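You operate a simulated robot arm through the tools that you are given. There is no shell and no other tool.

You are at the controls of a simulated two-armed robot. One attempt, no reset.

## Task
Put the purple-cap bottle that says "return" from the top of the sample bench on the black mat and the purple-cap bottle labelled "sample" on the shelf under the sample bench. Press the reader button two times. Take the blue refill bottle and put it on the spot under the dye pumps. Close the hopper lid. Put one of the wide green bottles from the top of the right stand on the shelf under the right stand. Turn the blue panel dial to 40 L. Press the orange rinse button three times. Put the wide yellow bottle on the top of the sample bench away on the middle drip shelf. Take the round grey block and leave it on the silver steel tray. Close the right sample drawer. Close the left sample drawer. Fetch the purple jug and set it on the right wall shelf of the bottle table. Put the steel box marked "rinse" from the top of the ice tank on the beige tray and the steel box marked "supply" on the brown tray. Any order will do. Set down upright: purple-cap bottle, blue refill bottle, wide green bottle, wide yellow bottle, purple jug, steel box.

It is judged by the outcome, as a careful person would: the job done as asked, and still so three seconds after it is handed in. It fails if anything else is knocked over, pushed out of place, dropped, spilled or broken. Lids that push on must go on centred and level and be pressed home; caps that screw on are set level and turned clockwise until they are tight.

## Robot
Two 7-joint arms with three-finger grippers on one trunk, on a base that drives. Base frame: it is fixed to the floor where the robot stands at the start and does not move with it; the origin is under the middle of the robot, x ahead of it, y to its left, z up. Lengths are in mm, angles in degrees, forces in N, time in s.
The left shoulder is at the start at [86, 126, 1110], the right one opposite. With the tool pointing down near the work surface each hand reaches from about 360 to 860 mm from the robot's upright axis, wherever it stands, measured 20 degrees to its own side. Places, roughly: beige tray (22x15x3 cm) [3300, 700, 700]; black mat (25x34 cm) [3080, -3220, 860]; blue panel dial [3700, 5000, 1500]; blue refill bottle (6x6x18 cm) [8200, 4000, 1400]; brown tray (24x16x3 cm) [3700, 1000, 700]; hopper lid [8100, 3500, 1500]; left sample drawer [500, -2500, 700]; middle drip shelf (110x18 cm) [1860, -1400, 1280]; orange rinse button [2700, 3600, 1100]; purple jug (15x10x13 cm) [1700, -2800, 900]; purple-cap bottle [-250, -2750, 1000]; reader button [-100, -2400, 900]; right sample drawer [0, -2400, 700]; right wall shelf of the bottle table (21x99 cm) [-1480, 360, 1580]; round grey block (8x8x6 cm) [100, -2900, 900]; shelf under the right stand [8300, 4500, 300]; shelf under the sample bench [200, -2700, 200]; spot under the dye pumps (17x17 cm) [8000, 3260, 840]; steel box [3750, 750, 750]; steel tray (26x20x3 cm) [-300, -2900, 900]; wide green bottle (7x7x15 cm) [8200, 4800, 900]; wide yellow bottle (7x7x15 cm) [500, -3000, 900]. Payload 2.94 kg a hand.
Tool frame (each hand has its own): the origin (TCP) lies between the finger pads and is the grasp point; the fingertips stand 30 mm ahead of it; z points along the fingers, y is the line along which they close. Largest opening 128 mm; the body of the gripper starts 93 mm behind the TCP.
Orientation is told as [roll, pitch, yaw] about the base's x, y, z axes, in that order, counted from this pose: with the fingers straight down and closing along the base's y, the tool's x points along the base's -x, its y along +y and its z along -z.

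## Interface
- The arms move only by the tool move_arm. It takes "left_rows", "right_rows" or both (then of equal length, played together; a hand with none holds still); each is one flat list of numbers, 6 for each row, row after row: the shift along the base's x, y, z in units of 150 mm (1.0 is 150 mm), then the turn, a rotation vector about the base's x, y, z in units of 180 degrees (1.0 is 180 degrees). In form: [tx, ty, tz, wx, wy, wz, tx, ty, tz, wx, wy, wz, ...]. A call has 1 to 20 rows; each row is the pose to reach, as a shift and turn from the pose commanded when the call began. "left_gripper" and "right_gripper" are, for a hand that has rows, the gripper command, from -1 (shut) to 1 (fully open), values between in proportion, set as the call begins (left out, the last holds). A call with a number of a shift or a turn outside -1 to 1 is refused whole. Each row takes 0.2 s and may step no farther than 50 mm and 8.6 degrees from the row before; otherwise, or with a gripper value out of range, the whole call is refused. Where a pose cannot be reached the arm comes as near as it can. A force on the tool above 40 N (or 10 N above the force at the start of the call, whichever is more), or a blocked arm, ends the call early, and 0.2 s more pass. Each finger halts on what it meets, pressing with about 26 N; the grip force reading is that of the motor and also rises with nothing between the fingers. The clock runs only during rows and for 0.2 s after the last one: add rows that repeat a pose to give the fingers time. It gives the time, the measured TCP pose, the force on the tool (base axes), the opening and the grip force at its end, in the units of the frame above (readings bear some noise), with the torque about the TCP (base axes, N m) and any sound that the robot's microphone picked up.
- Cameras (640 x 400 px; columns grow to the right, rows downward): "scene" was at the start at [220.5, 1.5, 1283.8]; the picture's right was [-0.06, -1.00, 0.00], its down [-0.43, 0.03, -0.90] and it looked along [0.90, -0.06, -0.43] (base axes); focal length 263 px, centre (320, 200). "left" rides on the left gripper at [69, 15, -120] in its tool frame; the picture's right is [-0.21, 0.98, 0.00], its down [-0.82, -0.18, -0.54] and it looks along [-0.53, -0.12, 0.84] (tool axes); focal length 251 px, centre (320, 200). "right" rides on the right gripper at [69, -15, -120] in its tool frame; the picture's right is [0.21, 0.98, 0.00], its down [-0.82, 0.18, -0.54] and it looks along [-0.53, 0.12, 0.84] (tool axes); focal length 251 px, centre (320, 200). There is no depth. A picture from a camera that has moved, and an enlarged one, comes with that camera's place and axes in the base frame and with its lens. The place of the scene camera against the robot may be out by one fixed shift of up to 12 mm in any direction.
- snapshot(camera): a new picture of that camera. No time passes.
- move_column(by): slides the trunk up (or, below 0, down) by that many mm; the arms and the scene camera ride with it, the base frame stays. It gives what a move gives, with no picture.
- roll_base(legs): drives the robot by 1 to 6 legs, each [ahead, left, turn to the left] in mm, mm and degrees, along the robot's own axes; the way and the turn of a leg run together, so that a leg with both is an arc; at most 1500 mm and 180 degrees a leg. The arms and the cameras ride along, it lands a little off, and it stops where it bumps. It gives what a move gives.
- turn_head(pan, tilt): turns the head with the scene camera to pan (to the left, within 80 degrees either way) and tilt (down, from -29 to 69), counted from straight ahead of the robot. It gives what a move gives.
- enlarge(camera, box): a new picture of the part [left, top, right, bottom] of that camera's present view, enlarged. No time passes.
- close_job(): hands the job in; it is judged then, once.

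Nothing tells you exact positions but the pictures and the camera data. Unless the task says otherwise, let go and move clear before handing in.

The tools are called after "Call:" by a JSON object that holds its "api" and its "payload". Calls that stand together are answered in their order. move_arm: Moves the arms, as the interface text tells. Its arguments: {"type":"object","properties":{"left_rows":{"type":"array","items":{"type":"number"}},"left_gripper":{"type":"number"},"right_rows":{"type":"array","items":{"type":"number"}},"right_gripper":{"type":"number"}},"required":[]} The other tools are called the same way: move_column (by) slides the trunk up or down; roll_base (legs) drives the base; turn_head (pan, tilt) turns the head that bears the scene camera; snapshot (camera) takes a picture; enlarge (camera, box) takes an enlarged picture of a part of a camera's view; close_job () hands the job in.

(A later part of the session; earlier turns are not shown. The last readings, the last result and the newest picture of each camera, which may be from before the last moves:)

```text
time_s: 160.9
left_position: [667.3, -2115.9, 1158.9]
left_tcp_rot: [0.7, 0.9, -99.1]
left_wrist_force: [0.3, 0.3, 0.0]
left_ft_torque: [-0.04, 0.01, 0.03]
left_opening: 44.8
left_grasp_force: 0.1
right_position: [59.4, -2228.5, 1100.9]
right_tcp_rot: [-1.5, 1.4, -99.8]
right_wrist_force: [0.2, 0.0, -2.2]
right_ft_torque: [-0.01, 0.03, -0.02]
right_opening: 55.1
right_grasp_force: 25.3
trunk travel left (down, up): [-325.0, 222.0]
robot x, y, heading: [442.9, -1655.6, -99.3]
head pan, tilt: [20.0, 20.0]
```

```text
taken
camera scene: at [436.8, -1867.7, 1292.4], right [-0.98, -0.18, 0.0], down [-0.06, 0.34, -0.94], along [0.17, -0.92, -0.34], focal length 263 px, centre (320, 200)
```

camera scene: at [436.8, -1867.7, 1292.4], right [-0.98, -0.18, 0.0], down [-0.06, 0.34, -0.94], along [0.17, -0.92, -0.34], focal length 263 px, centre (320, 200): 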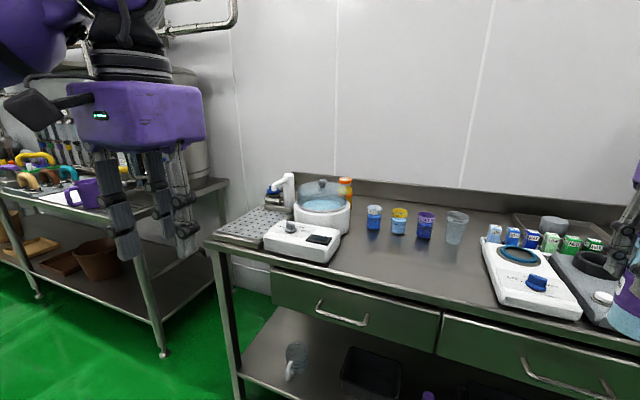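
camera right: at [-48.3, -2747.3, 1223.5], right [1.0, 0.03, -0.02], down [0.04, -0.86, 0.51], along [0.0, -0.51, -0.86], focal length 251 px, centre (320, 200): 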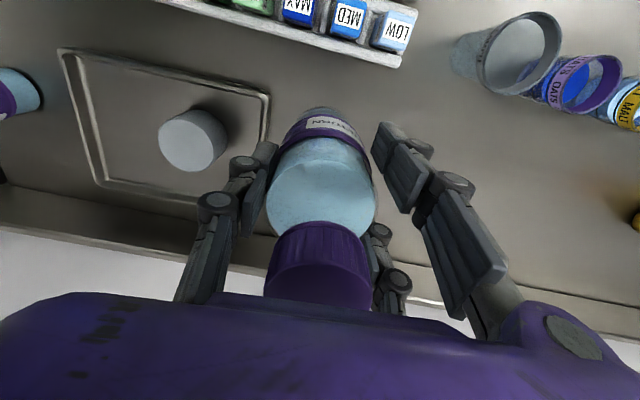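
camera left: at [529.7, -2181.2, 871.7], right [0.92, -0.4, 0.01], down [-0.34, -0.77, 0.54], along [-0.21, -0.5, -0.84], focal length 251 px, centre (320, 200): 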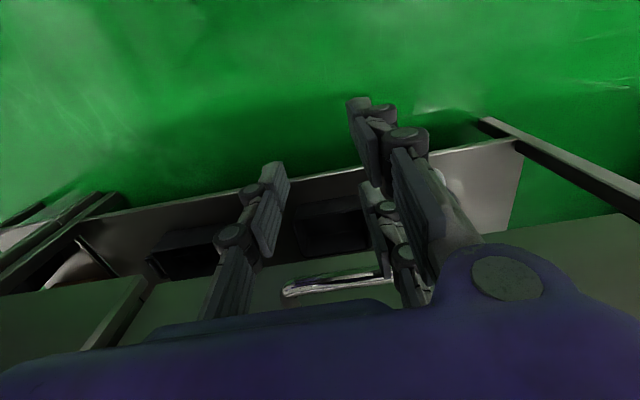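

The next bench with the purple jug runs from about (1476, -2769) parallel to this one, and the black mat must be toward its far end. I draw the bottle in and up, then drive along the corridor.

Call:
{"api": "move_arm", "payload": {"right_rows": [0.04, 0.24, 0.15, 0, 0, 0, 0.08, 0.48, 0.3, 0, 0, 0, 0.12, 0.72, 0.45, 0, 0, 0, 0.16, 0.96, 0.5, 0, 0, 0]}}

Call:
{"api": "roll_base", "payload": {"legs": [[300, 0, 0], [0, 1500, 0]]}}

Call:
{"api": "snapshot", "payload": {"camera": "scene"}}

Call:
{"api": "turn_head", "payload": {"pan": 75, "tilt": 15}}

Call:
{"api": "snapshot", "payload": {"camera": "scene"}}

```text
time_s: 161.9
left_position: [666.8, -2114.2, 1158.7]
left_tcp_rot: [0.7, 0.8, -99.1]
left_wrist_force: [0.0, 0.6, 0.5]
left_ft_torque: [-0.05, 0.0, -0.02]
left_opening: 44.6
left_grasp_force: 0.1
right_position: [81.3, -2081.1, 1175.3]
right_tcp_rot: [-1.5, 1.6, -99.9]
right_wrist_force: [0.2, 0.6, -3.7]
right_ft_torque: [0.0, 0.01, 0.01]
right_opening: 55.0
right_grasp_force: 26.5
trunk travel left (down, up): [-325.0, 222.0]
robot x, y, heading: [439.0, -1653.9, -99.7]
head pan, tilt: [20.0, 20.0]
```

```text
time_s: 176.9
left_position: [2102.8, -2673.3, 1159.0]
left_tcp_rot: [0.8, 1.0, -99.7]
left_wrist_force: [0.2, 0.8, 0.7]
left_ft_torque: [0.03, 0.01, 0.03]
left_opening: 44.7
left_grasp_force: 0.0
right_position: [1517.0, -2634.3, 1175.2]
right_tcp_rot: [-1.5, 1.5, -100.6]
right_wrist_force: [0.6, 0.1, -2.8]
right_ft_torque: [0.03, 0.0, 0.02]
right_opening: 55.1
right_grasp_force: 25.9
trunk travel left (down, up): [-325.0, 222.0]
robot x, y, heading: [1880.8, -2210.0, -100.0]
head pan, tilt: [20.0, 20.0]
```

```text
taken
camera scene: at [1874.5, -2422.2, 1292.4], right [-0.99, -0.17, 0.0], down [-0.06, 0.34, -0.94], along [0.16, -0.93, -0.34], focal length 263 px, centre (320, 200)
```

scene: 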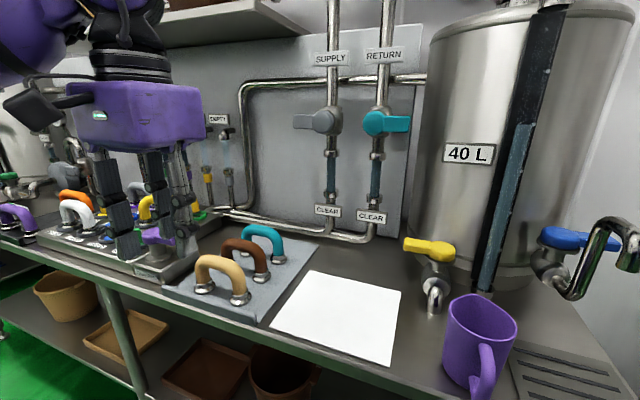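

```text
time_s: 178.2
left_position: [2102.6, -2672.4, 1159.1]
left_tcp_rot: [0.7, 0.8, -99.7]
left_wrist_force: [0.6, -1.0, 0.5]
left_ft_torque: [-0.02, 0.03, 0.05]
left_opening: 44.7
left_grasp_force: 0.1
right_position: [1515.8, -2635.0, 1176.6]
right_tcp_rot: [-1.5, 1.5, -100.6]
right_wrist_force: [-0.4, -0.1, -3.7]
right_ft_torque: [0.02, -0.01, -0.02]
right_opening: 55.0
right_grasp_force: 26.0
trunk travel left (down, up): [-325.0, 222.0]
robot x, y, heading: [1885.0, -2207.8, -100.0]
head pan, tilt: [75.0, 15.0]
```

```text
taken
camera scene: at [1943.0, -2370.1, 1300.6], right [-0.42, -0.91, 0.0], down [-0.23, 0.11, -0.97], along [0.87, -0.41, -0.26], focal length 263 px, centre (320, 200)
```

scene: 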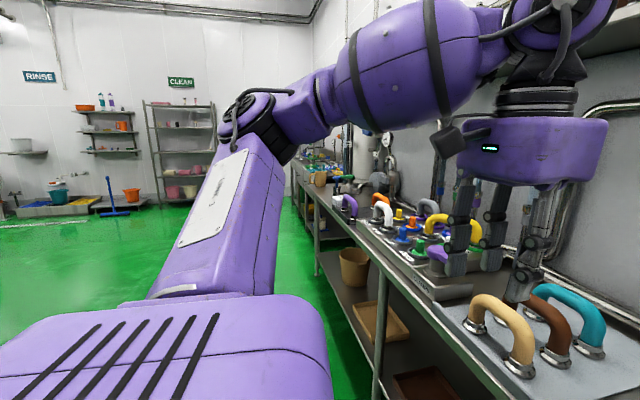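

The purple jug stands here at the corner of this bench. The way on is clear; I continue 1500 mm along the benches.

Call:
{"api": "roll_base", "payload": {"legs": [[0, 1450, 0]]}}

Call:
{"api": "turn_head", "payload": {"pan": 0, "tilt": 25}}

Call:
{"api": "snapshot", "payload": {"camera": "scene"}}

```text
time_s: 191.1
left_position: [3524.3, -2951.7, 1159.6]
left_tcp_rot: [0.6, 0.9, -101.1]
left_wrist_force: [0.2, -0.5, 1.4]
left_ft_torque: [0.0, -0.02, -0.02]
left_opening: 44.5
left_grasp_force: 0.1
right_position: [2938.7, -2897.7, 1175.9]
right_tcp_rot: [-1.6, 1.4, -101.9]
right_wrist_force: [0.1, -0.1, -3.7]
right_ft_torque: [0.01, 0.01, 0.04]
right_opening: 54.7
right_grasp_force: 25.6
trunk travel left (down, up): [-325.0, 222.0]
robot x, y, heading: [3313.6, -2481.9, -101.6]
head pan, tilt: [75.0, 15.0]
```

```text
time_s: 192.6
left_position: [3523.4, -2951.7, 1158.2]
left_tcp_rot: [0.7, 0.9, -101.1]
left_wrist_force: [-0.9, 0.2, -0.6]
left_ft_torque: [0.03, 0.0, 0.01]
left_opening: 45.0
left_grasp_force: 0.1
right_position: [2938.5, -2898.6, 1175.3]
right_tcp_rot: [-1.5, 1.4, -101.9]
right_wrist_force: [0.3, 0.4, -4.1]
right_ft_torque: [-0.01, 0.01, -0.01]
right_opening: 54.5
right_grasp_force: 25.7
trunk travel left (down, up): [-325.0, 222.0]
robot x, y, heading: [3313.2, -2479.2, -101.4]
head pan, tilt: [0.0, 25.0]
```

```text
taken
camera scene: at [3269.8, -2693.5, 1284.3], right [-0.98, 0.2, 0.0], down [0.08, 0.41, -0.91], along [-0.18, -0.89, -0.42], focal length 263 px, centre (320, 200)
```

scene: 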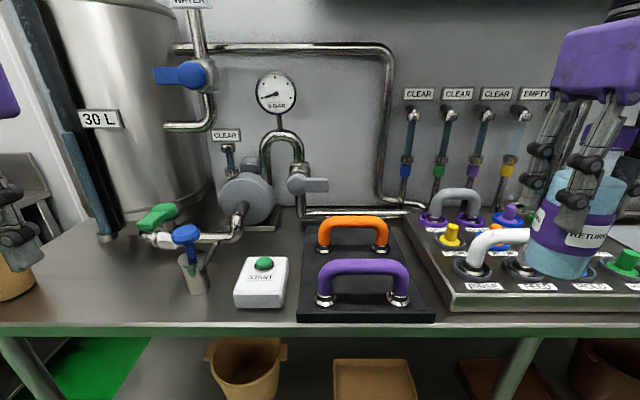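

Call:
{"api": "enlarge", "payload": {"camera": "scene", "box": [210, 180, 460, 335]}}

Call:
{"api": "turn_head", "payload": {"pan": -35, "tilt": 25}}

Call:
{"api": "snapshot", "payload": {"camera": "scene"}}

Call:
{"api": "turn_head", "payload": {"pan": 30, "tilt": 25}}

Call:
{"api": "snapshot", "payload": {"camera": "scene"}}

```text
2.56 times, centred on (335, 258) of scene
camera zoom: at [3269.8, -2693.5, 1284.3], right [-0.98, 0.2, 0.0], down [0.08, 0.41, -0.91], along [-0.18, -0.89, -0.42], focal length 673 px, centre (282, 53)
```

zoom: 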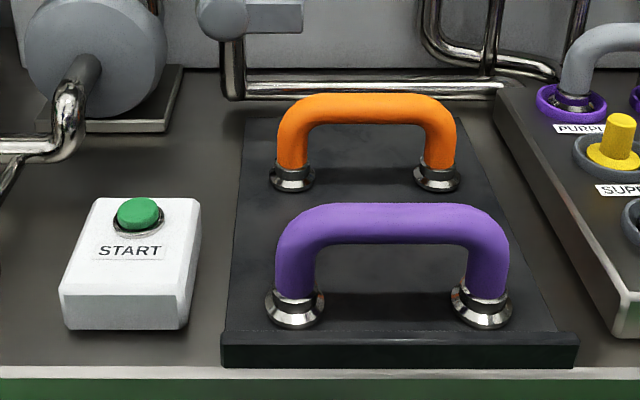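

```text
time_s: 193.6
left_position: [3525.1, -2952.5, 1159.3]
left_tcp_rot: [0.7, 0.9, -101.0]
left_wrist_force: [0.2, 0.5, -0.7]
left_ft_torque: [0.03, -0.02, 0.01]
left_opening: 44.9
left_grasp_force: 0.1
right_position: [2938.9, -2898.3, 1175.8]
right_tcp_rot: [-1.4, 1.5, -101.9]
right_wrist_force: [-1.0, 0.4, -4.3]
right_ft_torque: [0.0, 0.0, 0.0]
right_opening: 55.0
right_grasp_force: 25.8
trunk travel left (down, up): [-325.0, 222.0]
robot x, y, heading: [3315.8, -2482.6, -101.6]
head pan, tilt: [-35.0, 25.0]
```

```text
taken
camera scene: at [3221.4, -2666.6, 1284.3], right [-0.69, 0.72, 0.0], down [0.31, 0.29, -0.91], along [-0.66, -0.62, -0.42], focal length 263 px, centre (320, 200)
```

scene: 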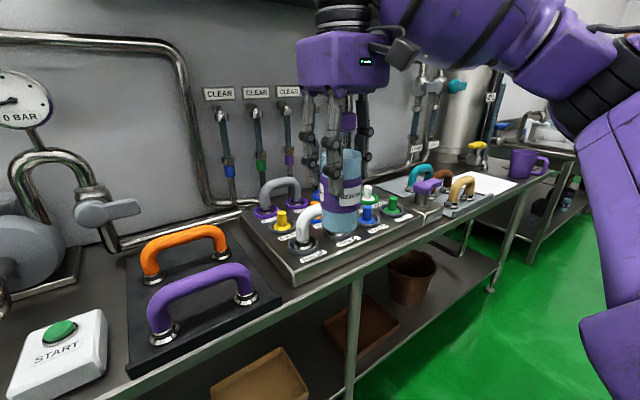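

```text
time_s: 195.0
left_position: [3524.5, -2952.6, 1159.0]
left_tcp_rot: [0.6, 0.9, -101.2]
left_wrist_force: [-1.0, -0.6, 0.7]
left_ft_torque: [0.01, 0.02, 0.0]
left_opening: 44.8
left_grasp_force: 0.0
right_position: [2939.0, -2897.5, 1175.9]
right_tcp_rot: [-1.5, 1.5, -101.9]
right_wrist_force: [0.2, -0.4, -2.4]
right_ft_torque: [0.0, -0.03, 0.03]
right_opening: 54.9
right_grasp_force: 26.1
trunk travel left (down, up): [-325.0, 222.0]
robot x, y, heading: [3314.3, -2484.1, -101.4]
head pan, tilt: [30.0, 25.0]
```

```text
taken
camera scene: at [3317.3, -2690.6, 1284.3], right [-0.95, -0.32, 0.0], down [-0.13, 0.4, -0.91], along [0.29, -0.86, -0.42], focal length 263 px, centre (320, 200)
```

scene: 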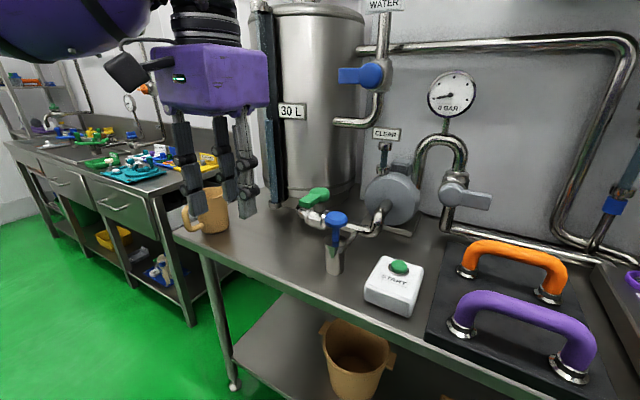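

The black mat is the black plate here (27 x 34 cm) with a purple and an orange hose resting on it. The free gap between the two hoses, about (3085, -3166), takes the bottle. I bring the bottle over it, high up.

Call:
{"api": "move_arm", "payload": {"right_rows": [0.121, -0.224, 0, 0, 0, 0, 0.242, -0.448, 0, 0, 0, 0, 0.364, -0.671, 0, 0, 0, 0, 0.485, -0.895, 0, 0, 0, 0]}}

Call:
{"api": "move_arm", "payload": {"right_rows": [0.121, -0.224, 0, 0, 0, 0, 0.242, -0.448, 0, 0, 0, 0, 0.364, -0.671, 0, 0, 0, 0, 0.485, -0.895, 0, 0, 0, 0]}}

Call:
{"api": "turn_head", "payload": {"pan": 15, "tilt": 30}}

Call:
{"api": "snapshot", "payload": {"camera": "scene"}}

Call:
{"api": "snapshot", "payload": {"camera": "right"}}

```text
time_s: 196.0
left_position: [3526.0, -2953.0, 1157.0]
left_tcp_rot: [0.5, 0.9, -101.1]
left_wrist_force: [0.9, 0.3, 0.2]
left_ft_torque: [0.03, 0.0, -0.04]
left_opening: 44.8
left_grasp_force: 0.0
right_position: [3011.5, -3034.3, 1175.6]
right_tcp_rot: [-1.4, 1.6, -101.9]
right_wrist_force: [0.0, -0.6, -3.4]
right_ft_torque: [0.03, 0.04, 0.01]
right_opening: 54.5
right_grasp_force: 26.2
trunk travel left (down, up): [-325.0, 222.0]
robot x, y, heading: [3315.7, -2483.4, -101.6]
head pan, tilt: [30.0, 25.0]
```

```text
time_s: 197.0
left_position: [3526.1, -2952.7, 1158.2]
left_tcp_rot: [0.5, 1.0, -101.1]
left_wrist_force: [0.6, -0.5, -1.1]
left_ft_torque: [0.01, 0.02, 0.02]
left_opening: 44.7
left_grasp_force: 0.1
right_position: [3089.1, -3169.3, 1176.9]
right_tcp_rot: [-1.6, 1.6, -101.8]
right_wrist_force: [0.2, -0.3, -4.3]
right_ft_torque: [-0.01, 0.03, -0.02]
right_opening: 54.7
right_grasp_force: 25.8
trunk travel left (down, up): [-325.0, 222.0]
robot x, y, heading: [3316.7, -2482.3, -101.5]
head pan, tilt: [30.0, 25.0]
```

```text
time_s: 197.7
left_position: [3524.4, -2952.1, 1159.0]
left_tcp_rot: [0.7, 0.9, -101.0]
left_wrist_force: [-0.6, 0.3, 0.1]
left_ft_torque: [0.02, 0.02, -0.02]
left_opening: 44.7
left_grasp_force: 0.0
right_position: [3086.0, -3164.7, 1177.0]
right_tcp_rot: [-1.5, 1.5, -102.0]
right_wrist_force: [-0.2, 0.8, -3.4]
right_ft_torque: [-0.01, 0.01, 0.0]
right_opening: 54.7
right_grasp_force: 26.2
trunk travel left (down, up): [-325.0, 222.0]
robot x, y, heading: [3314.2, -2483.3, -101.7]
head pan, tilt: [15.0, 30.0]
```

```text
taken
camera scene: at [3293.6, -2693.4, 1276.4], right [-1.0, -0.06, 0.0], down [-0.03, 0.5, -0.87], along [0.05, -0.86, -0.5], focal length 263 px, centre (320, 200)
```

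scene: 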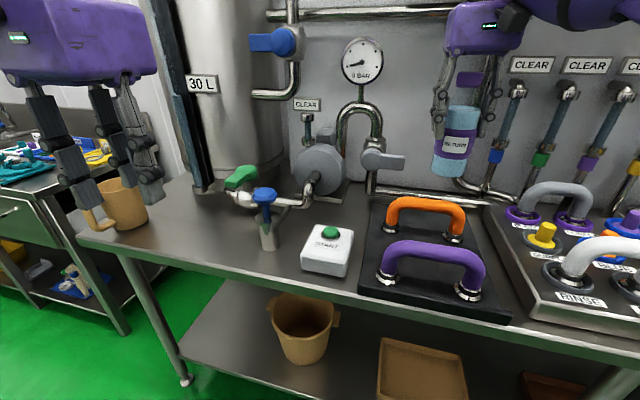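

```text
taken
camera right: at [3086.8, -3100.0, 1299.5], right [1.0, 0.01, -0.02], down [0.02, -0.86, 0.51], along [-0.01, -0.51, -0.86], focal length 251 px, centre (320, 200)
```

right: 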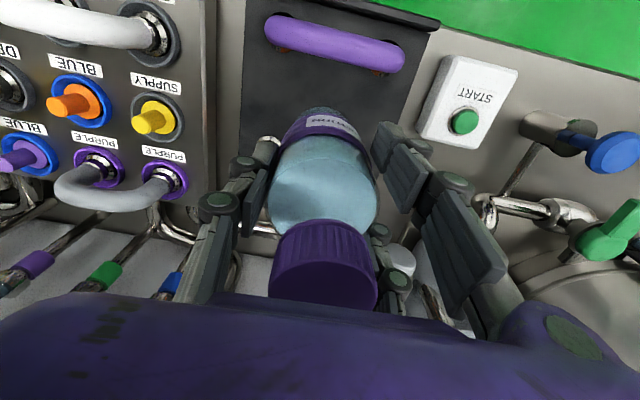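

Call:
{"api": "move_arm", "payload": {"right_rows": [0, -0.02, -0.25, 0, 0, 0, 0, -0.04, -0.45, 0, 0, 0, 0, -0.04, -0.6, 0, 0, 0]}}

Call:
{"api": "snapshot", "payload": {"camera": "right"}}

Call:
{"api": "enlarge", "payload": {"camera": "scene", "box": [340, 100, 540, 325]}}

```text
time_s: 198.5
left_position: [3523.9, -2952.5, 1159.4]
left_tcp_rot: [0.7, 0.9, -101.2]
left_wrist_force: [-0.2, 0.5, 0.4]
left_ft_torque: [0.01, 0.02, -0.01]
left_opening: 44.7
left_grasp_force: 0.1
right_position: [3084.6, -3172.9, 1085.9]
right_tcp_rot: [-1.5, 1.5, -101.9]
right_wrist_force: [0.3, -0.4, -4.2]
right_ft_torque: [0.01, -0.04, -0.02]
right_opening: 54.5
right_grasp_force: 26.2
trunk travel left (down, up): [-325.0, 222.0]
robot x, y, heading: [3315.7, -2481.5, -101.4]
head pan, tilt: [15.0, 30.0]
```

```text
taken
camera right: at [3086.4, -3107.1, 1207.7], right [1.0, 0.01, -0.02], down [0.02, -0.86, 0.51], along [-0.01, -0.51, -0.86], focal length 251 px, centre (320, 200)
```

right: 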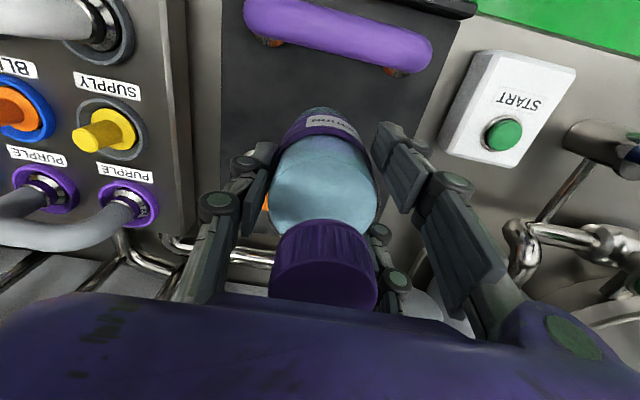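

```text
1.78 times, centred on (440, 212) of scene
camera zoom: at [3293.3, -2693.9, 1276.3], right [-1.0, -0.06, 0.0], down [-0.03, 0.5, -0.87], along [0.05, -0.86, -0.5], focal length 467 px, centre (107, 178)
```

zoom: 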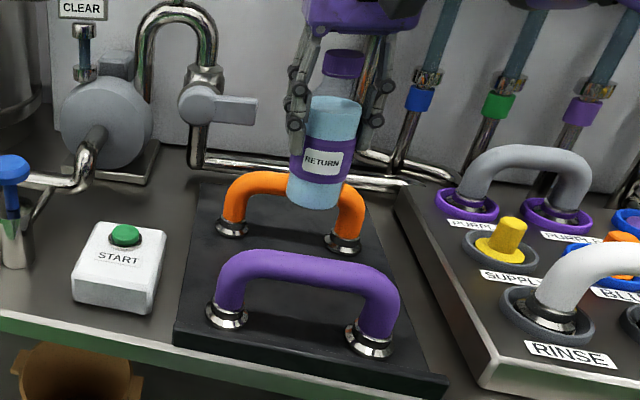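

Call:
{"api": "move_arm", "payload": {"right_rows": [0, 0, -0.25, 0, 0, 0, 0, 0, -0.5, 0, 0, 0, 0, 0, -0.7, 0, 0, 0]}}

Call:
{"api": "snapshot", "payload": {"camera": "scene"}}

Call:
{"api": "snapshot", "payload": {"camera": "right"}}

```text
time_s: 199.3
left_position: [3523.8, -2952.4, 1158.3]
left_tcp_rot: [0.7, 1.0, -101.1]
left_wrist_force: [-0.9, 0.3, 0.1]
left_ft_torque: [0.02, -0.02, 0.0]
left_opening: 44.9
left_grasp_force: 0.0
right_position: [3084.9, -3174.0, 980.7]
right_tcp_rot: [-1.4, 1.5, -101.9]
right_wrist_force: [0.1, -0.4, -3.4]
right_ft_torque: [0.02, 0.01, 0.01]
right_opening: 54.8
right_grasp_force: 25.8
trunk travel left (down, up): [-325.0, 222.0]
robot x, y, heading: [3315.3, -2486.3, -101.4]
head pan, tilt: [15.0, 30.0]
```

```text
taken
camera scene: at [3293.4, -2694.0, 1276.3], right [-1.0, -0.06, 0.0], down [-0.03, 0.5, -0.87], along [0.05, -0.86, -0.5], focal length 263 px, centre (320, 200)
```

scene: 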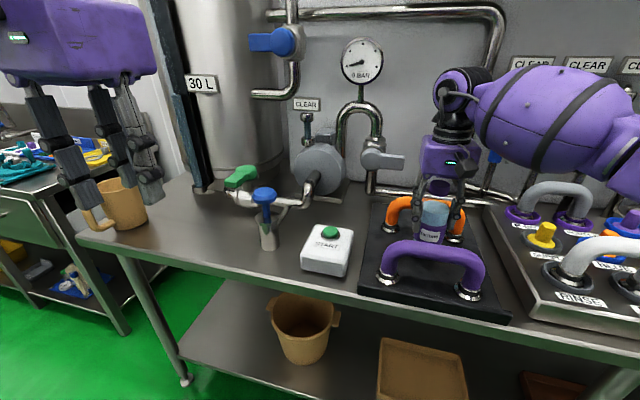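

```text
taken
camera right: at [3086.1, -3107.9, 1102.5], right [1.0, 0.01, -0.02], down [0.02, -0.86, 0.51], along [-0.01, -0.51, -0.86], focal length 251 px, centre (320, 200)
```

right: 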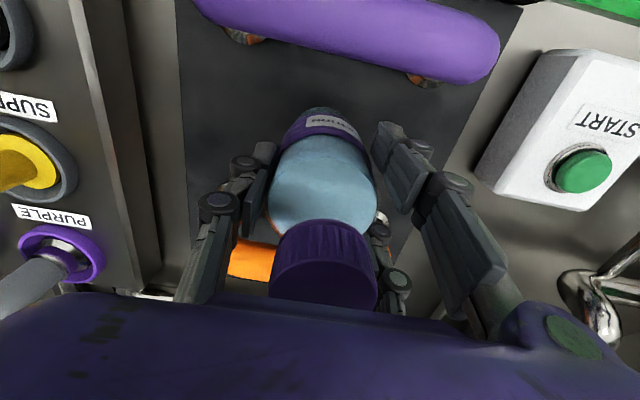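

Call:
{"api": "move_arm", "payload": {"right_rows": [0, 0, -0.06, 0, 0, 0, 0, 0, -0.09, 0, 0, 0, 0, 0, -0.12, 0, 0, 0, 0, 0, -0.145, 0, 0, 0]}}

```text
time_s: 200.3
left_position: [3524.9, -2952.5, 1158.9]
left_tcp_rot: [0.7, 0.9, -101.1]
left_wrist_force: [0.4, 1.4, 0.5]
left_ft_torque: [0.01, 0.0, 0.03]
left_opening: 44.9
left_grasp_force: 0.0
right_position: [3085.3, -3172.0, 958.9]
right_tcp_rot: [-1.5, 1.5, -101.9]
right_wrist_force: [0.3, 0.1, -4.0]
right_ft_torque: [-0.01, 0.02, -0.03]
right_opening: 54.9
right_grasp_force: 25.9
trunk travel left (down, up): [-325.0, 222.0]
robot x, y, heading: [3312.8, -2481.5, -101.6]
head pan, tilt: [15.0, 30.0]
```

Call:
{"api": "move_arm", "payload": {"right_rows": [0, 0, -0.025, 0, 0, 0, 0, 0, -0.05, 0, 0, 0, 0, 0, -0.075, 0, 0, 0, 0, 0, -0.1, 0, 0, 0]}}

```text
time_s: 201.3
left_position: [3524.2, -2949.1, 1159.7]
left_tcp_rot: [0.6, 0.9, -101.1]
left_wrist_force: [-0.5, -0.1, 1.0]
left_ft_torque: [-0.02, 0.03, 0.06]
left_opening: 44.7
left_grasp_force: 0.1
right_position: [3085.0, -3171.4, 945.4]
right_tcp_rot: [-1.4, 1.2, -101.9]
right_wrist_force: [-3.0, -2.0, 17.9]
right_ft_torque: [-0.44, -0.4, 0.03]
right_opening: 53.0
right_grasp_force: 25.2
trunk travel left (down, up): [-325.0, 222.0]
robot x, y, heading: [3315.1, -2483.4, -101.6]
head pan, tilt: [15.0, 30.0]
```

Contact. I ease off and open the fingers moderately, then rise straight up.

Call:
{"api": "move_arm", "payload": {"right_rows": [0, 0, 0.03, 0, 0, 0, 0, 0, 0.03, 0, 0, 0, 0, 0, 0.03, 0, 0, 0], "right_gripper": 0.4}}

Call:
{"api": "snapshot", "payload": {"camera": "right"}}

```text
time_s: 202.1
left_position: [3524.1, -2952.4, 1159.9]
left_tcp_rot: [0.5, 0.9, -101.1]
left_wrist_force: [-0.2, -1.5, -0.3]
left_ft_torque: [-0.01, 0.02, 0.02]
left_opening: 45.0
left_grasp_force: 0.0
right_position: [3084.8, -3172.8, 948.1]
right_tcp_rot: [-1.5, 1.6, -101.9]
right_wrist_force: [-0.7, 0.2, -0.1]
right_ft_torque: [0.01, -0.02, -0.01]
right_opening: 89.4
right_grasp_force: 0.1
trunk travel left (down, up): [-325.0, 222.0]
robot x, y, heading: [3314.8, -2482.7, -101.5]
head pan, tilt: [15.0, 30.0]
```

```text
taken
camera right: at [3086.1, -3106.2, 1070.2], right [1.0, 0.01, -0.02], down [0.02, -0.86, 0.51], along [-0.01, -0.51, -0.86], focal length 251 px, centre (320, 200)
```

right: 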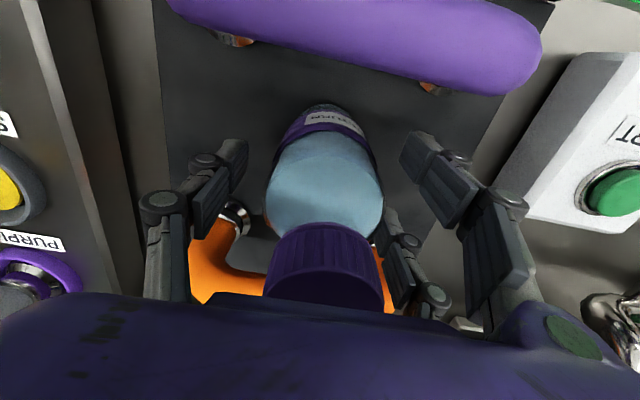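

Call:
{"api": "move_arm", "payload": {"right_rows": [0, 0, 0.25, 0, 0, 0, 0, 0, 0.5, 0, 0, 0, 0, 0, 0.75, 0, 0, 0, 0, 0, 1, 0, 0, 0]}}

Call:
{"api": "snapshot", "payload": {"camera": "scene"}}

Call:
{"api": "snapshot", "payload": {"camera": "right"}}

```text
time_s: 203.1
left_position: [3524.9, -2950.5, 1159.5]
left_tcp_rot: [0.6, 0.7, -101.1]
left_wrist_force: [-0.5, 0.0, 0.0]
left_ft_torque: [-0.01, 0.01, -0.03]
left_opening: 45.3
left_grasp_force: 0.1
right_position: [3084.5, -3171.4, 1100.7]
right_tcp_rot: [-1.5, 1.5, -101.9]
right_wrist_force: [-0.4, -1.2, 0.6]
right_ft_torque: [-0.01, -0.01, -0.01]
right_opening: 89.5
right_grasp_force: 0.1
trunk travel left (down, up): [-325.0, 222.0]
robot x, y, heading: [3318.7, -2480.7, -101.5]
head pan, tilt: [15.0, 30.0]
```

```text
taken
camera scene: at [3294.3, -2692.5, 1276.5], right [-1.0, -0.06, 0.0], down [-0.03, 0.5, -0.87], along [0.05, -0.86, -0.5], focal length 263 px, centre (320, 200)
```

scene: 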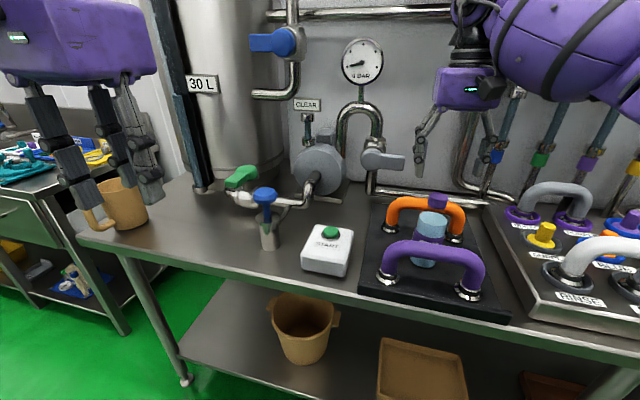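

```text
taken
camera right: at [3086.0, -3105.0, 1221.3], right [1.0, 0.01, -0.02], down [0.02, -0.86, 0.51], along [-0.01, -0.52, -0.86], focal length 251 px, centre (320, 200)
```

right: 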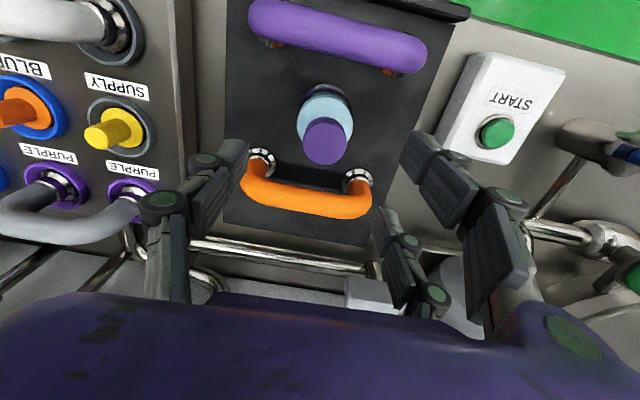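

The RETURN bottle stands upright on the black mat between the hoses. I retract the right hand and drive back toward the jug.

Call:
{"api": "move_arm", "payload": {"right_rows": [0, 0, 0.3, 0, 0, 0, -0.08, 0.2, 0.5, 0, 0, 0, -0.18, 0.45, 0.5, 0, 0, 0, -0.28, 0.7, 0.5, 0, 0, 0, -0.38, 0.95, 0.5, 0, 0, 0]}}

Call:
{"api": "move_arm", "payload": {"right_rows": [-0.1, 0.22, 0, 0, 0, 0, -0.22, 0.44, 0, 0, 0, 0, -0.34, 0.66, 0, 0, 0, 0, -0.45, 0.85, 0, 0, 0, 0]}}

Call:
{"api": "roll_base", "payload": {"legs": [[-200, 0, 1.2], [0, -1350, 0]]}}

Call:
{"api": "snapshot", "payload": {"camera": "scene"}}

```text
time_s: 204.3
left_position: [3522.2, -2950.4, 1160.3]
left_tcp_rot: [0.8, 0.7, -101.0]
left_wrist_force: [-1.1, 1.3, 0.1]
left_ft_torque: [-0.02, -0.06, -0.06]
left_opening: 44.5
left_grasp_force: 0.0
right_position: [3027.6, -3027.3, 1173.2]
right_tcp_rot: [-1.4, 1.5, -101.9]
right_wrist_force: [-0.4, -0.7, -0.1]
right_ft_torque: [-0.05, -0.03, -0.01]
right_opening: 89.4
right_grasp_force: 0.1
trunk travel left (down, up): [-325.0, 222.0]
robot x, y, heading: [3315.5, -2479.8, -101.6]
head pan, tilt: [15.0, 30.0]
```

```text
time_s: 205.3
left_position: [3523.9, -2950.6, 1159.7]
left_tcp_rot: [0.7, 0.8, -101.1]
left_wrist_force: [0.1, -0.4, 0.6]
left_ft_torque: [-0.07, 0.0, 0.02]
left_opening: 44.8
left_grasp_force: 0.1
right_position: [2959.2, -2901.0, 1173.2]
right_tcp_rot: [-1.4, 1.6, -101.9]
right_wrist_force: [0.2, -0.4, -0.1]
right_ft_torque: [-0.01, 0.02, 0.05]
right_opening: 89.4
right_grasp_force: 0.0
trunk travel left (down, up): [-325.0, 222.0]
robot x, y, heading: [3313.2, -2478.8, -101.6]
head pan, tilt: [15.0, 30.0]
```

```text
time_s: 218.6
left_position: [2240.1, -2510.2, 1159.2]
left_tcp_rot: [0.6, 1.0, -99.8]
left_wrist_force: [0.6, -0.1, -0.6]
left_ft_torque: [0.02, 0.01, 0.0]
left_opening: 44.9
left_grasp_force: 0.1
right_position: [1675.4, -2473.6, 1174.6]
right_tcp_rot: [-1.5, 1.5, -100.5]
right_wrist_force: [-1.3, -0.8, 0.1]
right_ft_torque: [-0.01, 0.01, -0.03]
right_opening: 89.6
right_grasp_force: 0.1
trunk travel left (down, up): [-325.0, 222.0]
robot x, y, heading: [2023.3, -2045.1, -100.2]
head pan, tilt: [15.0, 30.0]
```

```text
taken
camera scene: at [2004.5, -2256.7, 1276.4], right [-1.0, -0.08, 0.0], down [-0.04, 0.5, -0.87], along [0.07, -0.86, -0.5], focal length 263 px, centre (320, 200)
```

scene: 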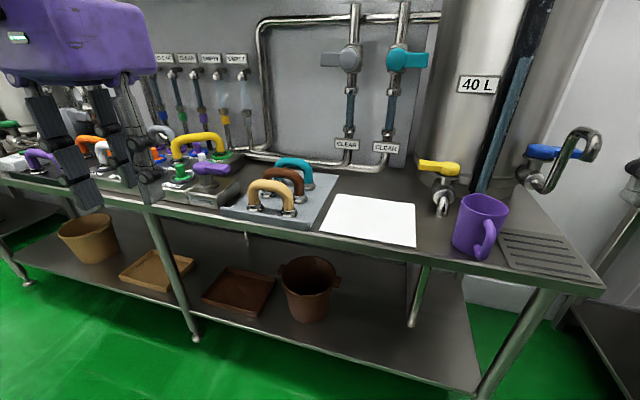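

The jug stands near (1666, -2787) with its handle toward the front. I step right to put the left hand in line with it.

Call:
{"api": "roll_base", "payload": {"legs": [[0, -410, 0]]}}

Call:
{"api": "move_arm", "payload": {"left_rows": [-0.08, -0.13, 0, -0.0455, 0.0082, 0, -0.16, -0.27, 0, -0.0911, 0.0164, 0, -0.24, -0.4, 0, -0.1366, 0.0246, 0, -0.32, -0.54, 0, -0.1822, 0.0328, 0, -0.41, -0.68, 0, -0.2277, 0.041, 0, -0.5, -0.81, 0, -0.2733, 0.0492, 0], "left_gripper": 1}}

Call:
{"api": "snapshot", "payload": {"camera": "scene"}}

Call:
{"api": "snapshot", "payload": {"camera": "left"}}

```text
time_s: 222.8
left_position: [1824.1, -2433.8, 1158.0]
left_tcp_rot: [0.7, 0.9, -99.6]
left_wrist_force: [-0.5, -0.8, -0.3]
left_ft_torque: [-0.02, -0.01, 0.0]
left_opening: 44.9
left_grasp_force: 0.0
right_position: [1258.6, -2400.6, 1174.3]
right_tcp_rot: [-1.5, 1.5, -100.5]
right_wrist_force: [-0.1, -0.2, -1.2]
right_ft_torque: [-0.02, 0.01, 0.0]
right_opening: 89.7
right_grasp_force: 0.1
trunk travel left (down, up): [-325.0, 222.0]
robot x, y, heading: [1608.2, -1972.4, -100.0]
head pan, tilt: [15.0, 30.0]
```

```text
time_s: 224.2
left_position: [1751.5, -2556.7, 1159.6]
left_tcp_rot: [-0.1, -49.1, -99.2]
left_wrist_force: [0.4, -1.0, 0.5]
left_ft_torque: [0.02, 0.0, 0.0]
left_opening: 127.7
left_grasp_force: 0.2
right_position: [1258.5, -2401.9, 1174.7]
right_tcp_rot: [-1.5, 1.5, -100.5]
right_wrist_force: [0.6, -0.6, -0.3]
right_ft_torque: [0.0, -0.02, 0.01]
right_opening: 89.7
right_grasp_force: 0.0
trunk travel left (down, up): [-325.0, 222.0]
robot x, y, heading: [1604.1, -1971.9, -100.0]
head pan, tilt: [15.0, 30.0]
```

```text
taken
camera scene: at [1587.6, -2182.5, 1276.4], right [-1.0, -0.09, 0.0], down [-0.04, 0.5, -0.87], along [0.07, -0.86, -0.5], focal length 263 px, centre (320, 200)
```

scene: 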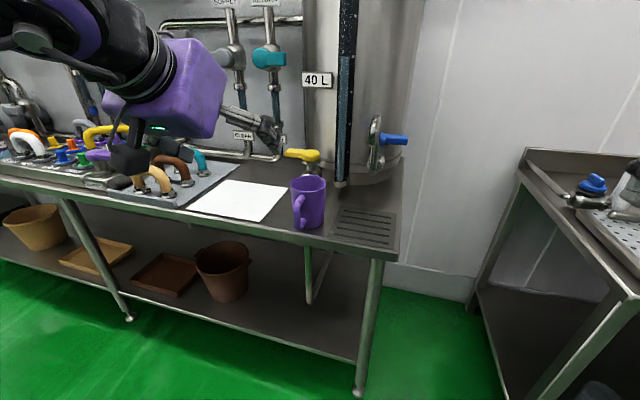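

```text
taken
camera left: at [1786.7, -2425.8, 1184.6], right [0.94, -0.3, 0.16], down [-0.2, -0.1, 0.98], along [-0.27, -0.95, -0.15], focal length 251 px, centre (320, 200)
```

left: 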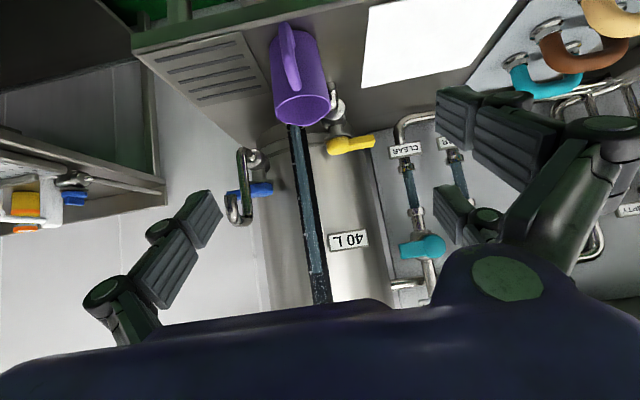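

Call:
{"api": "move_arm", "payload": {"left_rows": [-0.07, -0.14, -0.2, 0, 0, 0, -0.14, -0.29, -0.4, 0, 0, 0, -0.21, -0.44, -0.6, 0, 0, 0, -0.29, -0.59, -0.8, 0, 0, 0, -0.36, -0.73, -1, 0, 0, 0]}}

Call:
{"api": "move_arm", "payload": {"left_rows": [0, 0, -0.22, 0, 0, 0, 0, 0, -0.43, 0, 0, 0]}}

Call:
{"api": "snapshot", "payload": {"camera": "left"}}

Call:
{"api": "snapshot", "payload": {"camera": "scene"}}

```text
time_s: 225.4
left_position: [1697.4, -2667.8, 1009.0]
left_tcp_rot: [-0.2, -49.0, -99.5]
left_wrist_force: [-0.1, -0.4, 1.3]
left_ft_torque: [0.01, -0.01, -0.01]
left_opening: 127.8
left_grasp_force: 0.0
right_position: [1258.8, -2401.4, 1173.5]
right_tcp_rot: [-1.5, 1.6, -100.5]
right_wrist_force: [-0.5, -0.8, -0.1]
right_ft_torque: [0.05, -0.01, -0.01]
right_opening: 89.5
right_grasp_force: 0.1
trunk travel left (down, up): [-325.0, 222.0]
robot x, y, heading: [1606.1, -1974.9, -100.1]
head pan, tilt: [15.0, 30.0]
```

```text
time_s: 226.1
left_position: [1694.7, -2666.3, 945.5]
left_tcp_rot: [0.0, -49.1, -99.1]
left_wrist_force: [0.2, -0.9, 0.0]
left_ft_torque: [0.01, -0.05, -0.01]
left_opening: 127.9
left_grasp_force: 0.0
right_position: [1260.4, -2401.0, 1175.8]
right_tcp_rot: [-1.4, 1.5, -100.5]
right_wrist_force: [0.2, -0.1, -0.2]
right_ft_torque: [0.0, 0.0, 0.0]
right_opening: 89.7
right_grasp_force: 0.0
trunk travel left (down, up): [-325.0, 222.0]
robot x, y, heading: [1598.8, -1973.0, -99.9]
head pan, tilt: [15.0, 30.0]
```

```text
taken
camera left: at [1730.9, -2535.7, 971.1], right [0.94, -0.3, 0.16], down [-0.2, -0.1, 0.98], along [-0.27, -0.95, -0.15], focal length 251 px, centre (320, 200)
```

left: 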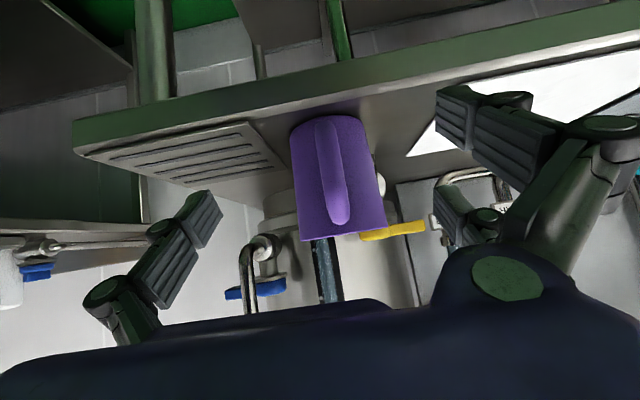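

```text
taken
camera scene: at [1587.9, -2182.8, 1276.3], right [-1.0, -0.09, 0.0], down [-0.04, 0.5, -0.87], along [0.07, -0.86, -0.5], focal length 263 px, centre (320, 200)
```

scene: 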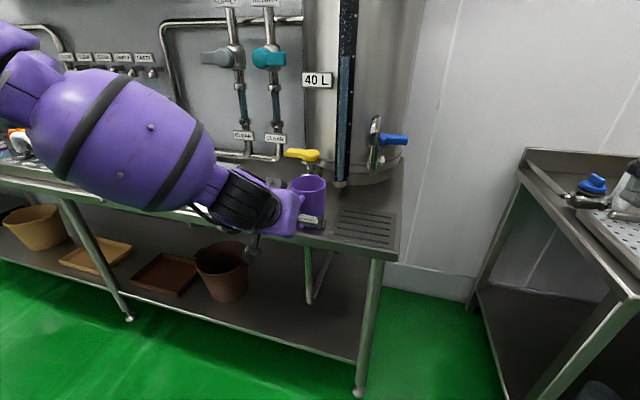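

Call:
{"api": "move_arm", "payload": {"left_rows": [-0.025, -0.2, 0, 0, 0, 0, -0.05, -0.4, 0, 0, 0, 0, -0.075, -0.6, 0, 0, 0, 0, -0.097, -0.77, 0, 0, 0, 0]}}

Call:
{"api": "snapshot", "payload": {"camera": "left"}}

Call:
{"api": "enlarge", "payload": {"camera": "scene", "box": [230, 130, 390, 270]}}

```text
time_s: 227.1
left_position: [1680.4, -2781.5, 944.8]
left_tcp_rot: [0.0, -49.1, -99.4]
left_wrist_force: [0.3, -0.2, 0.1]
left_ft_torque: [0.02, -0.01, -0.03]
left_opening: 128.0
left_grasp_force: 0.0
right_position: [1259.0, -2400.9, 1174.0]
right_tcp_rot: [-1.5, 1.5, -100.4]
right_wrist_force: [0.8, 0.4, -0.3]
right_ft_torque: [0.0, -0.02, 0.0]
right_opening: 89.3
right_grasp_force: 0.0
trunk travel left (down, up): [-325.0, 222.0]
robot x, y, heading: [1605.1, -1970.5, -99.8]
head pan, tilt: [15.0, 30.0]
```

```text
taken
camera left: at [1716.0, -2649.7, 970.7], right [0.94, -0.3, 0.16], down [-0.2, -0.1, 0.97], along [-0.27, -0.95, -0.15], focal length 251 px, centre (320, 200)
```

left: 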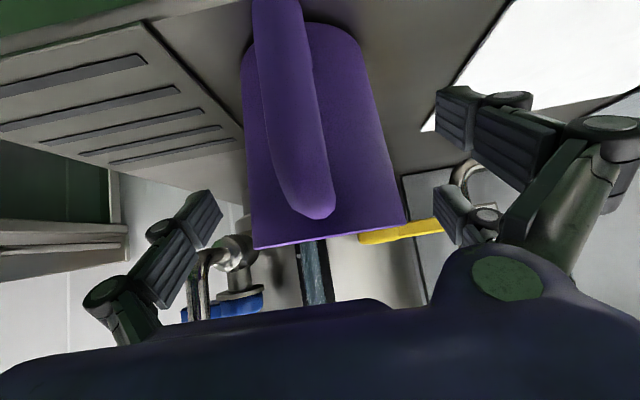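

```text
2.86 times, centred on (310, 200) of scene
camera zoom: at [1588.0, -2183.1, 1276.2], right [-1.0, -0.09, 0.0], down [-0.04, 0.5, -0.87], along [0.07, -0.86, -0.5], focal length 751 px, centre (349, 200)
```

zoom: 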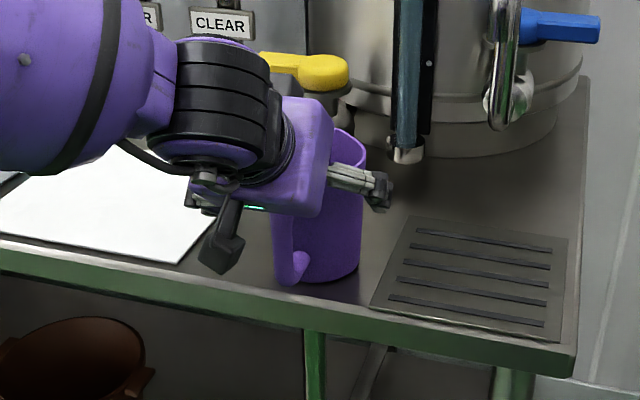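

Call:
{"api": "move_arm", "payload": {"left_rows": [0, 0, 0, 0, 0, 0, 0, 0, 0, 0, 0, 0, 0, 0, 0, 0, 0, 0], "left_gripper": -1}}

Call:
{"api": "move_arm", "payload": {"left_rows": [0, 0, 0.08, 0, 0, 0, 0, 0, 0.3, 0, 0, 0, 0, 0, 0.6, 0, 0, 0]}}

Call:
{"api": "snapshot", "payload": {"camera": "left"}}

Call:
{"api": "snapshot", "payload": {"camera": "scene"}}

```text
time_s: 227.8
left_position: [1680.0, -2780.3, 944.8]
left_tcp_rot: [-0.1, -49.2, -99.3]
left_wrist_force: [-0.9, -0.8, 2.3]
left_ft_torque: [-0.07, 0.19, -0.04]
left_opening: 88.9
left_grasp_force: 25.5
right_position: [1259.3, -2399.9, 1174.4]
right_tcp_rot: [-1.5, 1.5, -100.5]
right_wrist_force: [-1.0, 0.6, -0.7]
right_ft_torque: [0.0, 0.0, 0.03]
right_opening: 89.4
right_grasp_force: 0.0
trunk travel left (down, up): [-325.0, 222.0]
robot x, y, heading: [1603.5, -1973.7, -100.1]
head pan, tilt: [15.0, 30.0]
```

```text
time_s: 228.7
left_position: [1680.8, -2780.8, 1033.8]
left_tcp_rot: [0.0, -49.1, -99.3]
left_wrist_force: [-0.4, -0.4, -1.8]
left_ft_torque: [0.0, -0.02, 0.01]
left_opening: 88.9
left_grasp_force: 25.9
right_position: [1259.8, -2399.0, 1174.9]
right_tcp_rot: [-1.5, 1.5, -100.5]
right_wrist_force: [0.0, 0.2, 0.1]
right_ft_torque: [-0.01, 0.0, 0.01]
right_opening: 89.6
right_grasp_force: 0.1
trunk travel left (down, up): [-325.0, 222.0]
robot x, y, heading: [1604.4, -1974.2, -100.1]
head pan, tilt: [15.0, 30.0]
```

```text
taken
camera left: at [1715.6, -2649.9, 1059.5], right [0.94, -0.3, 0.16], down [-0.2, -0.1, 0.97], along [-0.27, -0.95, -0.15], focal length 251 px, centre (320, 200)
```

left: 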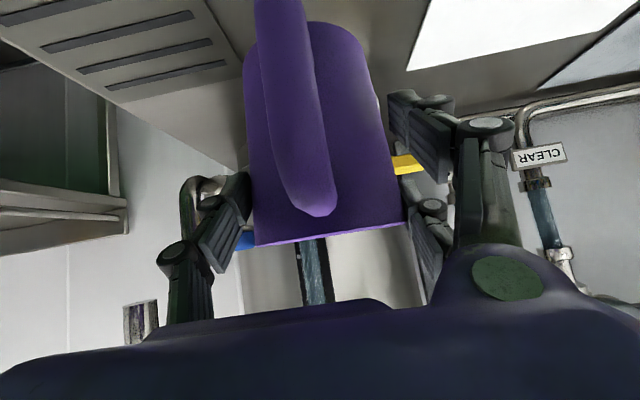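

```text
taken
camera scene: at [1587.6, -2181.6, 1276.5], right [-1.0, -0.09, 0.0], down [-0.04, 0.5, -0.87], along [0.07, -0.86, -0.5], focal length 263 px, centre (320, 200)
```

scene: 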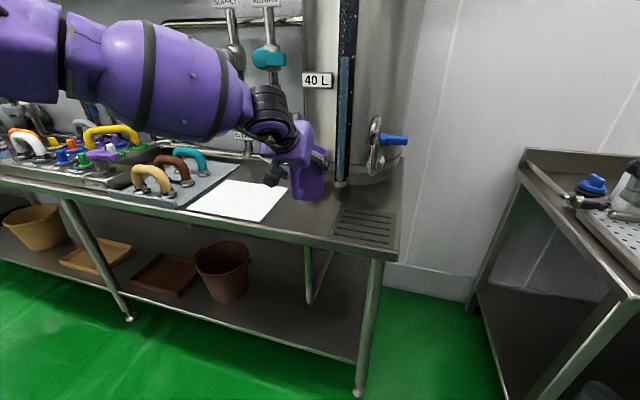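

The jug is held upright. I raise and draw it back over open floor.

Call:
{"api": "move_arm", "payload": {"left_rows": [0.03, 0.14, 0.2, 0, 0, 0, 0.06, 0.28, 0.4, 0, 0, 0, 0.09, 0.42, 0.6, 0, 0, 0, 0.12, 0.56, 0.8, 0, 0, 0, 0.15, 0.7, 1, 0, 0, 0]}}

Call:
{"api": "move_arm", "payload": {"left_rows": [0, 0, 0.2, 0, 0, 0, 0, 0, 0.4, 0, 0, 0]}}

```text
time_s: 229.8
left_position: [1703.9, -2674.6, 1183.2]
left_tcp_rot: [0.0, -49.0, -99.3]
left_wrist_force: [0.5, 0.1, -1.7]
left_ft_torque: [0.01, 0.03, -0.01]
left_opening: 88.8
left_grasp_force: 25.7
right_position: [1260.5, -2399.5, 1174.5]
right_tcp_rot: [-1.6, 1.4, -100.6]
right_wrist_force: [0.3, 0.2, 0.5]
right_ft_torque: [-0.06, 0.0, 0.04]
right_opening: 89.6
right_grasp_force: 0.0
trunk travel left (down, up): [-325.0, 222.0]
robot x, y, heading: [1602.5, -1968.5, -99.9]
head pan, tilt: [15.0, 30.0]
```

```text
time_s: 230.4
left_position: [1703.4, -2675.7, 1246.2]
left_tcp_rot: [0.0, -49.0, -99.3]
left_wrist_force: [0.4, 0.1, -1.9]
left_ft_torque: [0.0, -0.02, 0.01]
left_opening: 88.7
left_grasp_force: 25.7
right_position: [1259.5, -2400.0, 1174.1]
right_tcp_rot: [-1.6, 1.5, -100.5]
right_wrist_force: [-0.3, -0.9, -1.2]
right_ft_torque: [-0.01, 0.01, 0.0]
right_opening: 89.5
right_grasp_force: 0.0
trunk travel left (down, up): [-325.0, 222.0]
robot x, y, heading: [1605.3, -1970.9, -100.1]
head pan, tilt: [15.0, 30.0]
```

Before fetching the yellow bottle I want to see the drip shelf, so that I choose a fitting grasp. I turn left on the spot to look.

Call:
{"api": "roll_base", "payload": {"legs": [[0, 0, 60]]}}

Call:
{"api": "turn_head", "payload": {"pan": 78, "tilt": 5}}

Call:
{"api": "snapshot", "payload": {"camera": "scene"}}

```text
time_s: 233.5
left_position: [2266.1, -2232.7, 1245.7]
left_tcp_rot: [0.0, -49.1, -38.9]
left_wrist_force: [0.1, -0.1, -1.7]
left_ft_torque: [-0.02, 0.01, -0.04]
left_opening: 88.4
left_grasp_force: 26.2
right_position: [1807.6, -2482.1, 1175.5]
right_tcp_rot: [-1.5, 1.5, -40.0]
right_wrist_force: [0.2, 0.4, -0.2]
right_ft_torque: [0.03, 0.01, -0.02]
right_opening: 89.6
right_grasp_force: 0.1
trunk travel left (down, up): [-325.0, 222.0]
robot x, y, heading: [1605.9, -1973.8, -39.7]
head pan, tilt: [15.0, 30.0]
```

```text
time_s: 234.8
left_position: [2266.2, -2234.2, 1245.2]
left_tcp_rot: [0.0, -49.1, -38.9]
left_wrist_force: [-0.1, 0.5, -2.0]
left_ft_torque: [0.0, 0.0, 0.03]
left_opening: 88.7
left_grasp_force: 25.8
right_position: [1807.8, -2483.9, 1173.6]
right_tcp_rot: [-1.4, 1.5, -40.0]
right_wrist_force: [0.9, -0.5, 0.0]
right_ft_torque: [-0.02, 0.01, 0.03]
right_opening: 89.4
right_grasp_force: 0.1
trunk travel left (down, up): [-325.0, 222.0]
robot x, y, heading: [1603.9, -1969.5, -39.7]
head pan, tilt: [78.0, 5.0]
```

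```text
taken
camera scene: at [1774.9, -1990.3, 1316.8], right [0.62, -0.78, 0.0], down [-0.07, -0.05, -1.0], along [0.78, 0.62, -0.09], focal length 263 px, centre (320, 200)
```

scene: 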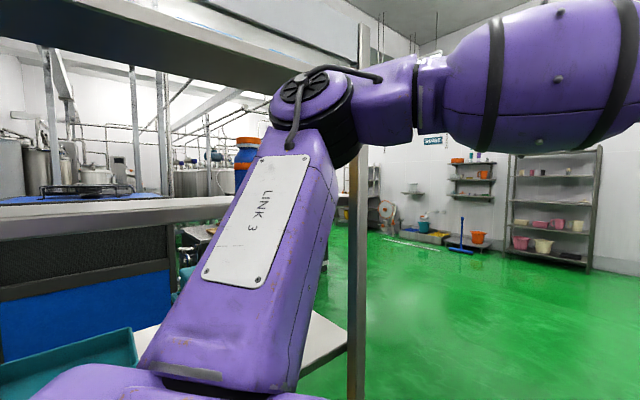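

The middle shelf has another shelf above it, so the bottle must go in with a forward-tilted hand. I will take the yellow bottle with the right hand tilted, coming at heading -75 between the dome and the cups. I drive over there.

Call:
{"api": "roll_base", "payload": {"legs": [[0, 0, -35.3], [-275, -1087, 0]]}}

Call:
{"api": "turn_head", "payload": {"pan": -5, "tilt": 30}}

Call:
{"api": "snapshot", "payload": {"camera": "scene"}}

```text
time_s: 246.4
left_position: [867.6, -2598.2, 1245.3]
left_tcp_rot: [0.0, -49.2, -73.6]
left_wrist_force: [0.2, -0.3, -0.4]
left_ft_torque: [0.0, 0.01, -0.04]
left_opening: 88.2
left_grasp_force: 26.0
right_position: [347.6, -2545.3, 1174.6]
right_tcp_rot: [-1.5, 1.5, -74.6]
right_wrist_force: [0.4, 0.7, 0.7]
right_ft_torque: [0.0, -0.01, -0.03]
right_opening: 89.6
right_grasp_force: 0.1
trunk travel left (down, up): [-325.0, 222.0]
robot x, y, heading: [466.9, -2006.2, -74.2]
head pan, tilt: [78.0, 5.0]
```

```text
time_s: 248.0
left_position: [868.6, -2599.0, 1245.7]
left_tcp_rot: [0.0, -49.1, -73.5]
left_wrist_force: [0.2, -0.2, -1.1]
left_ft_torque: [0.01, 0.03, 0.0]
left_opening: 88.3
left_grasp_force: 25.9
right_position: [347.8, -2544.7, 1174.9]
right_tcp_rot: [-1.6, 1.5, -74.5]
right_wrist_force: [0.2, -0.7, -0.3]
right_ft_torque: [-0.03, 0.01, 0.0]
right_opening: 89.6
right_grasp_force: 0.1
trunk travel left (down, up): [-325.0, 222.0]
robot x, y, heading: [469.3, -2006.4, -74.4]
head pan, tilt: [-5.0, 30.0]
```

```text
taken
camera scene: at [521.7, -2215.0, 1276.4], right [-0.98, -0.19, 0.0], down [-0.09, 0.49, -0.87], along [0.16, -0.85, -0.5], focal length 263 px, centre (320, 200)
```

scene: 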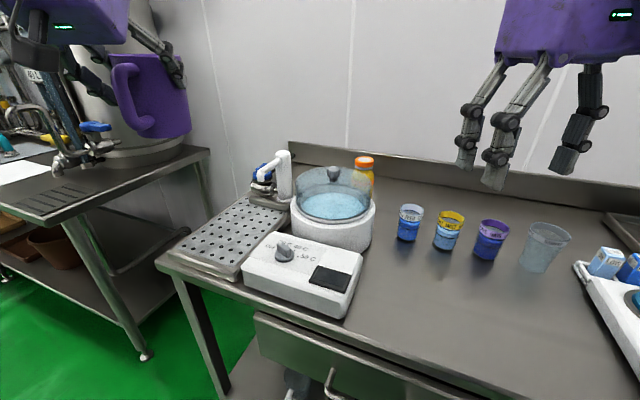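

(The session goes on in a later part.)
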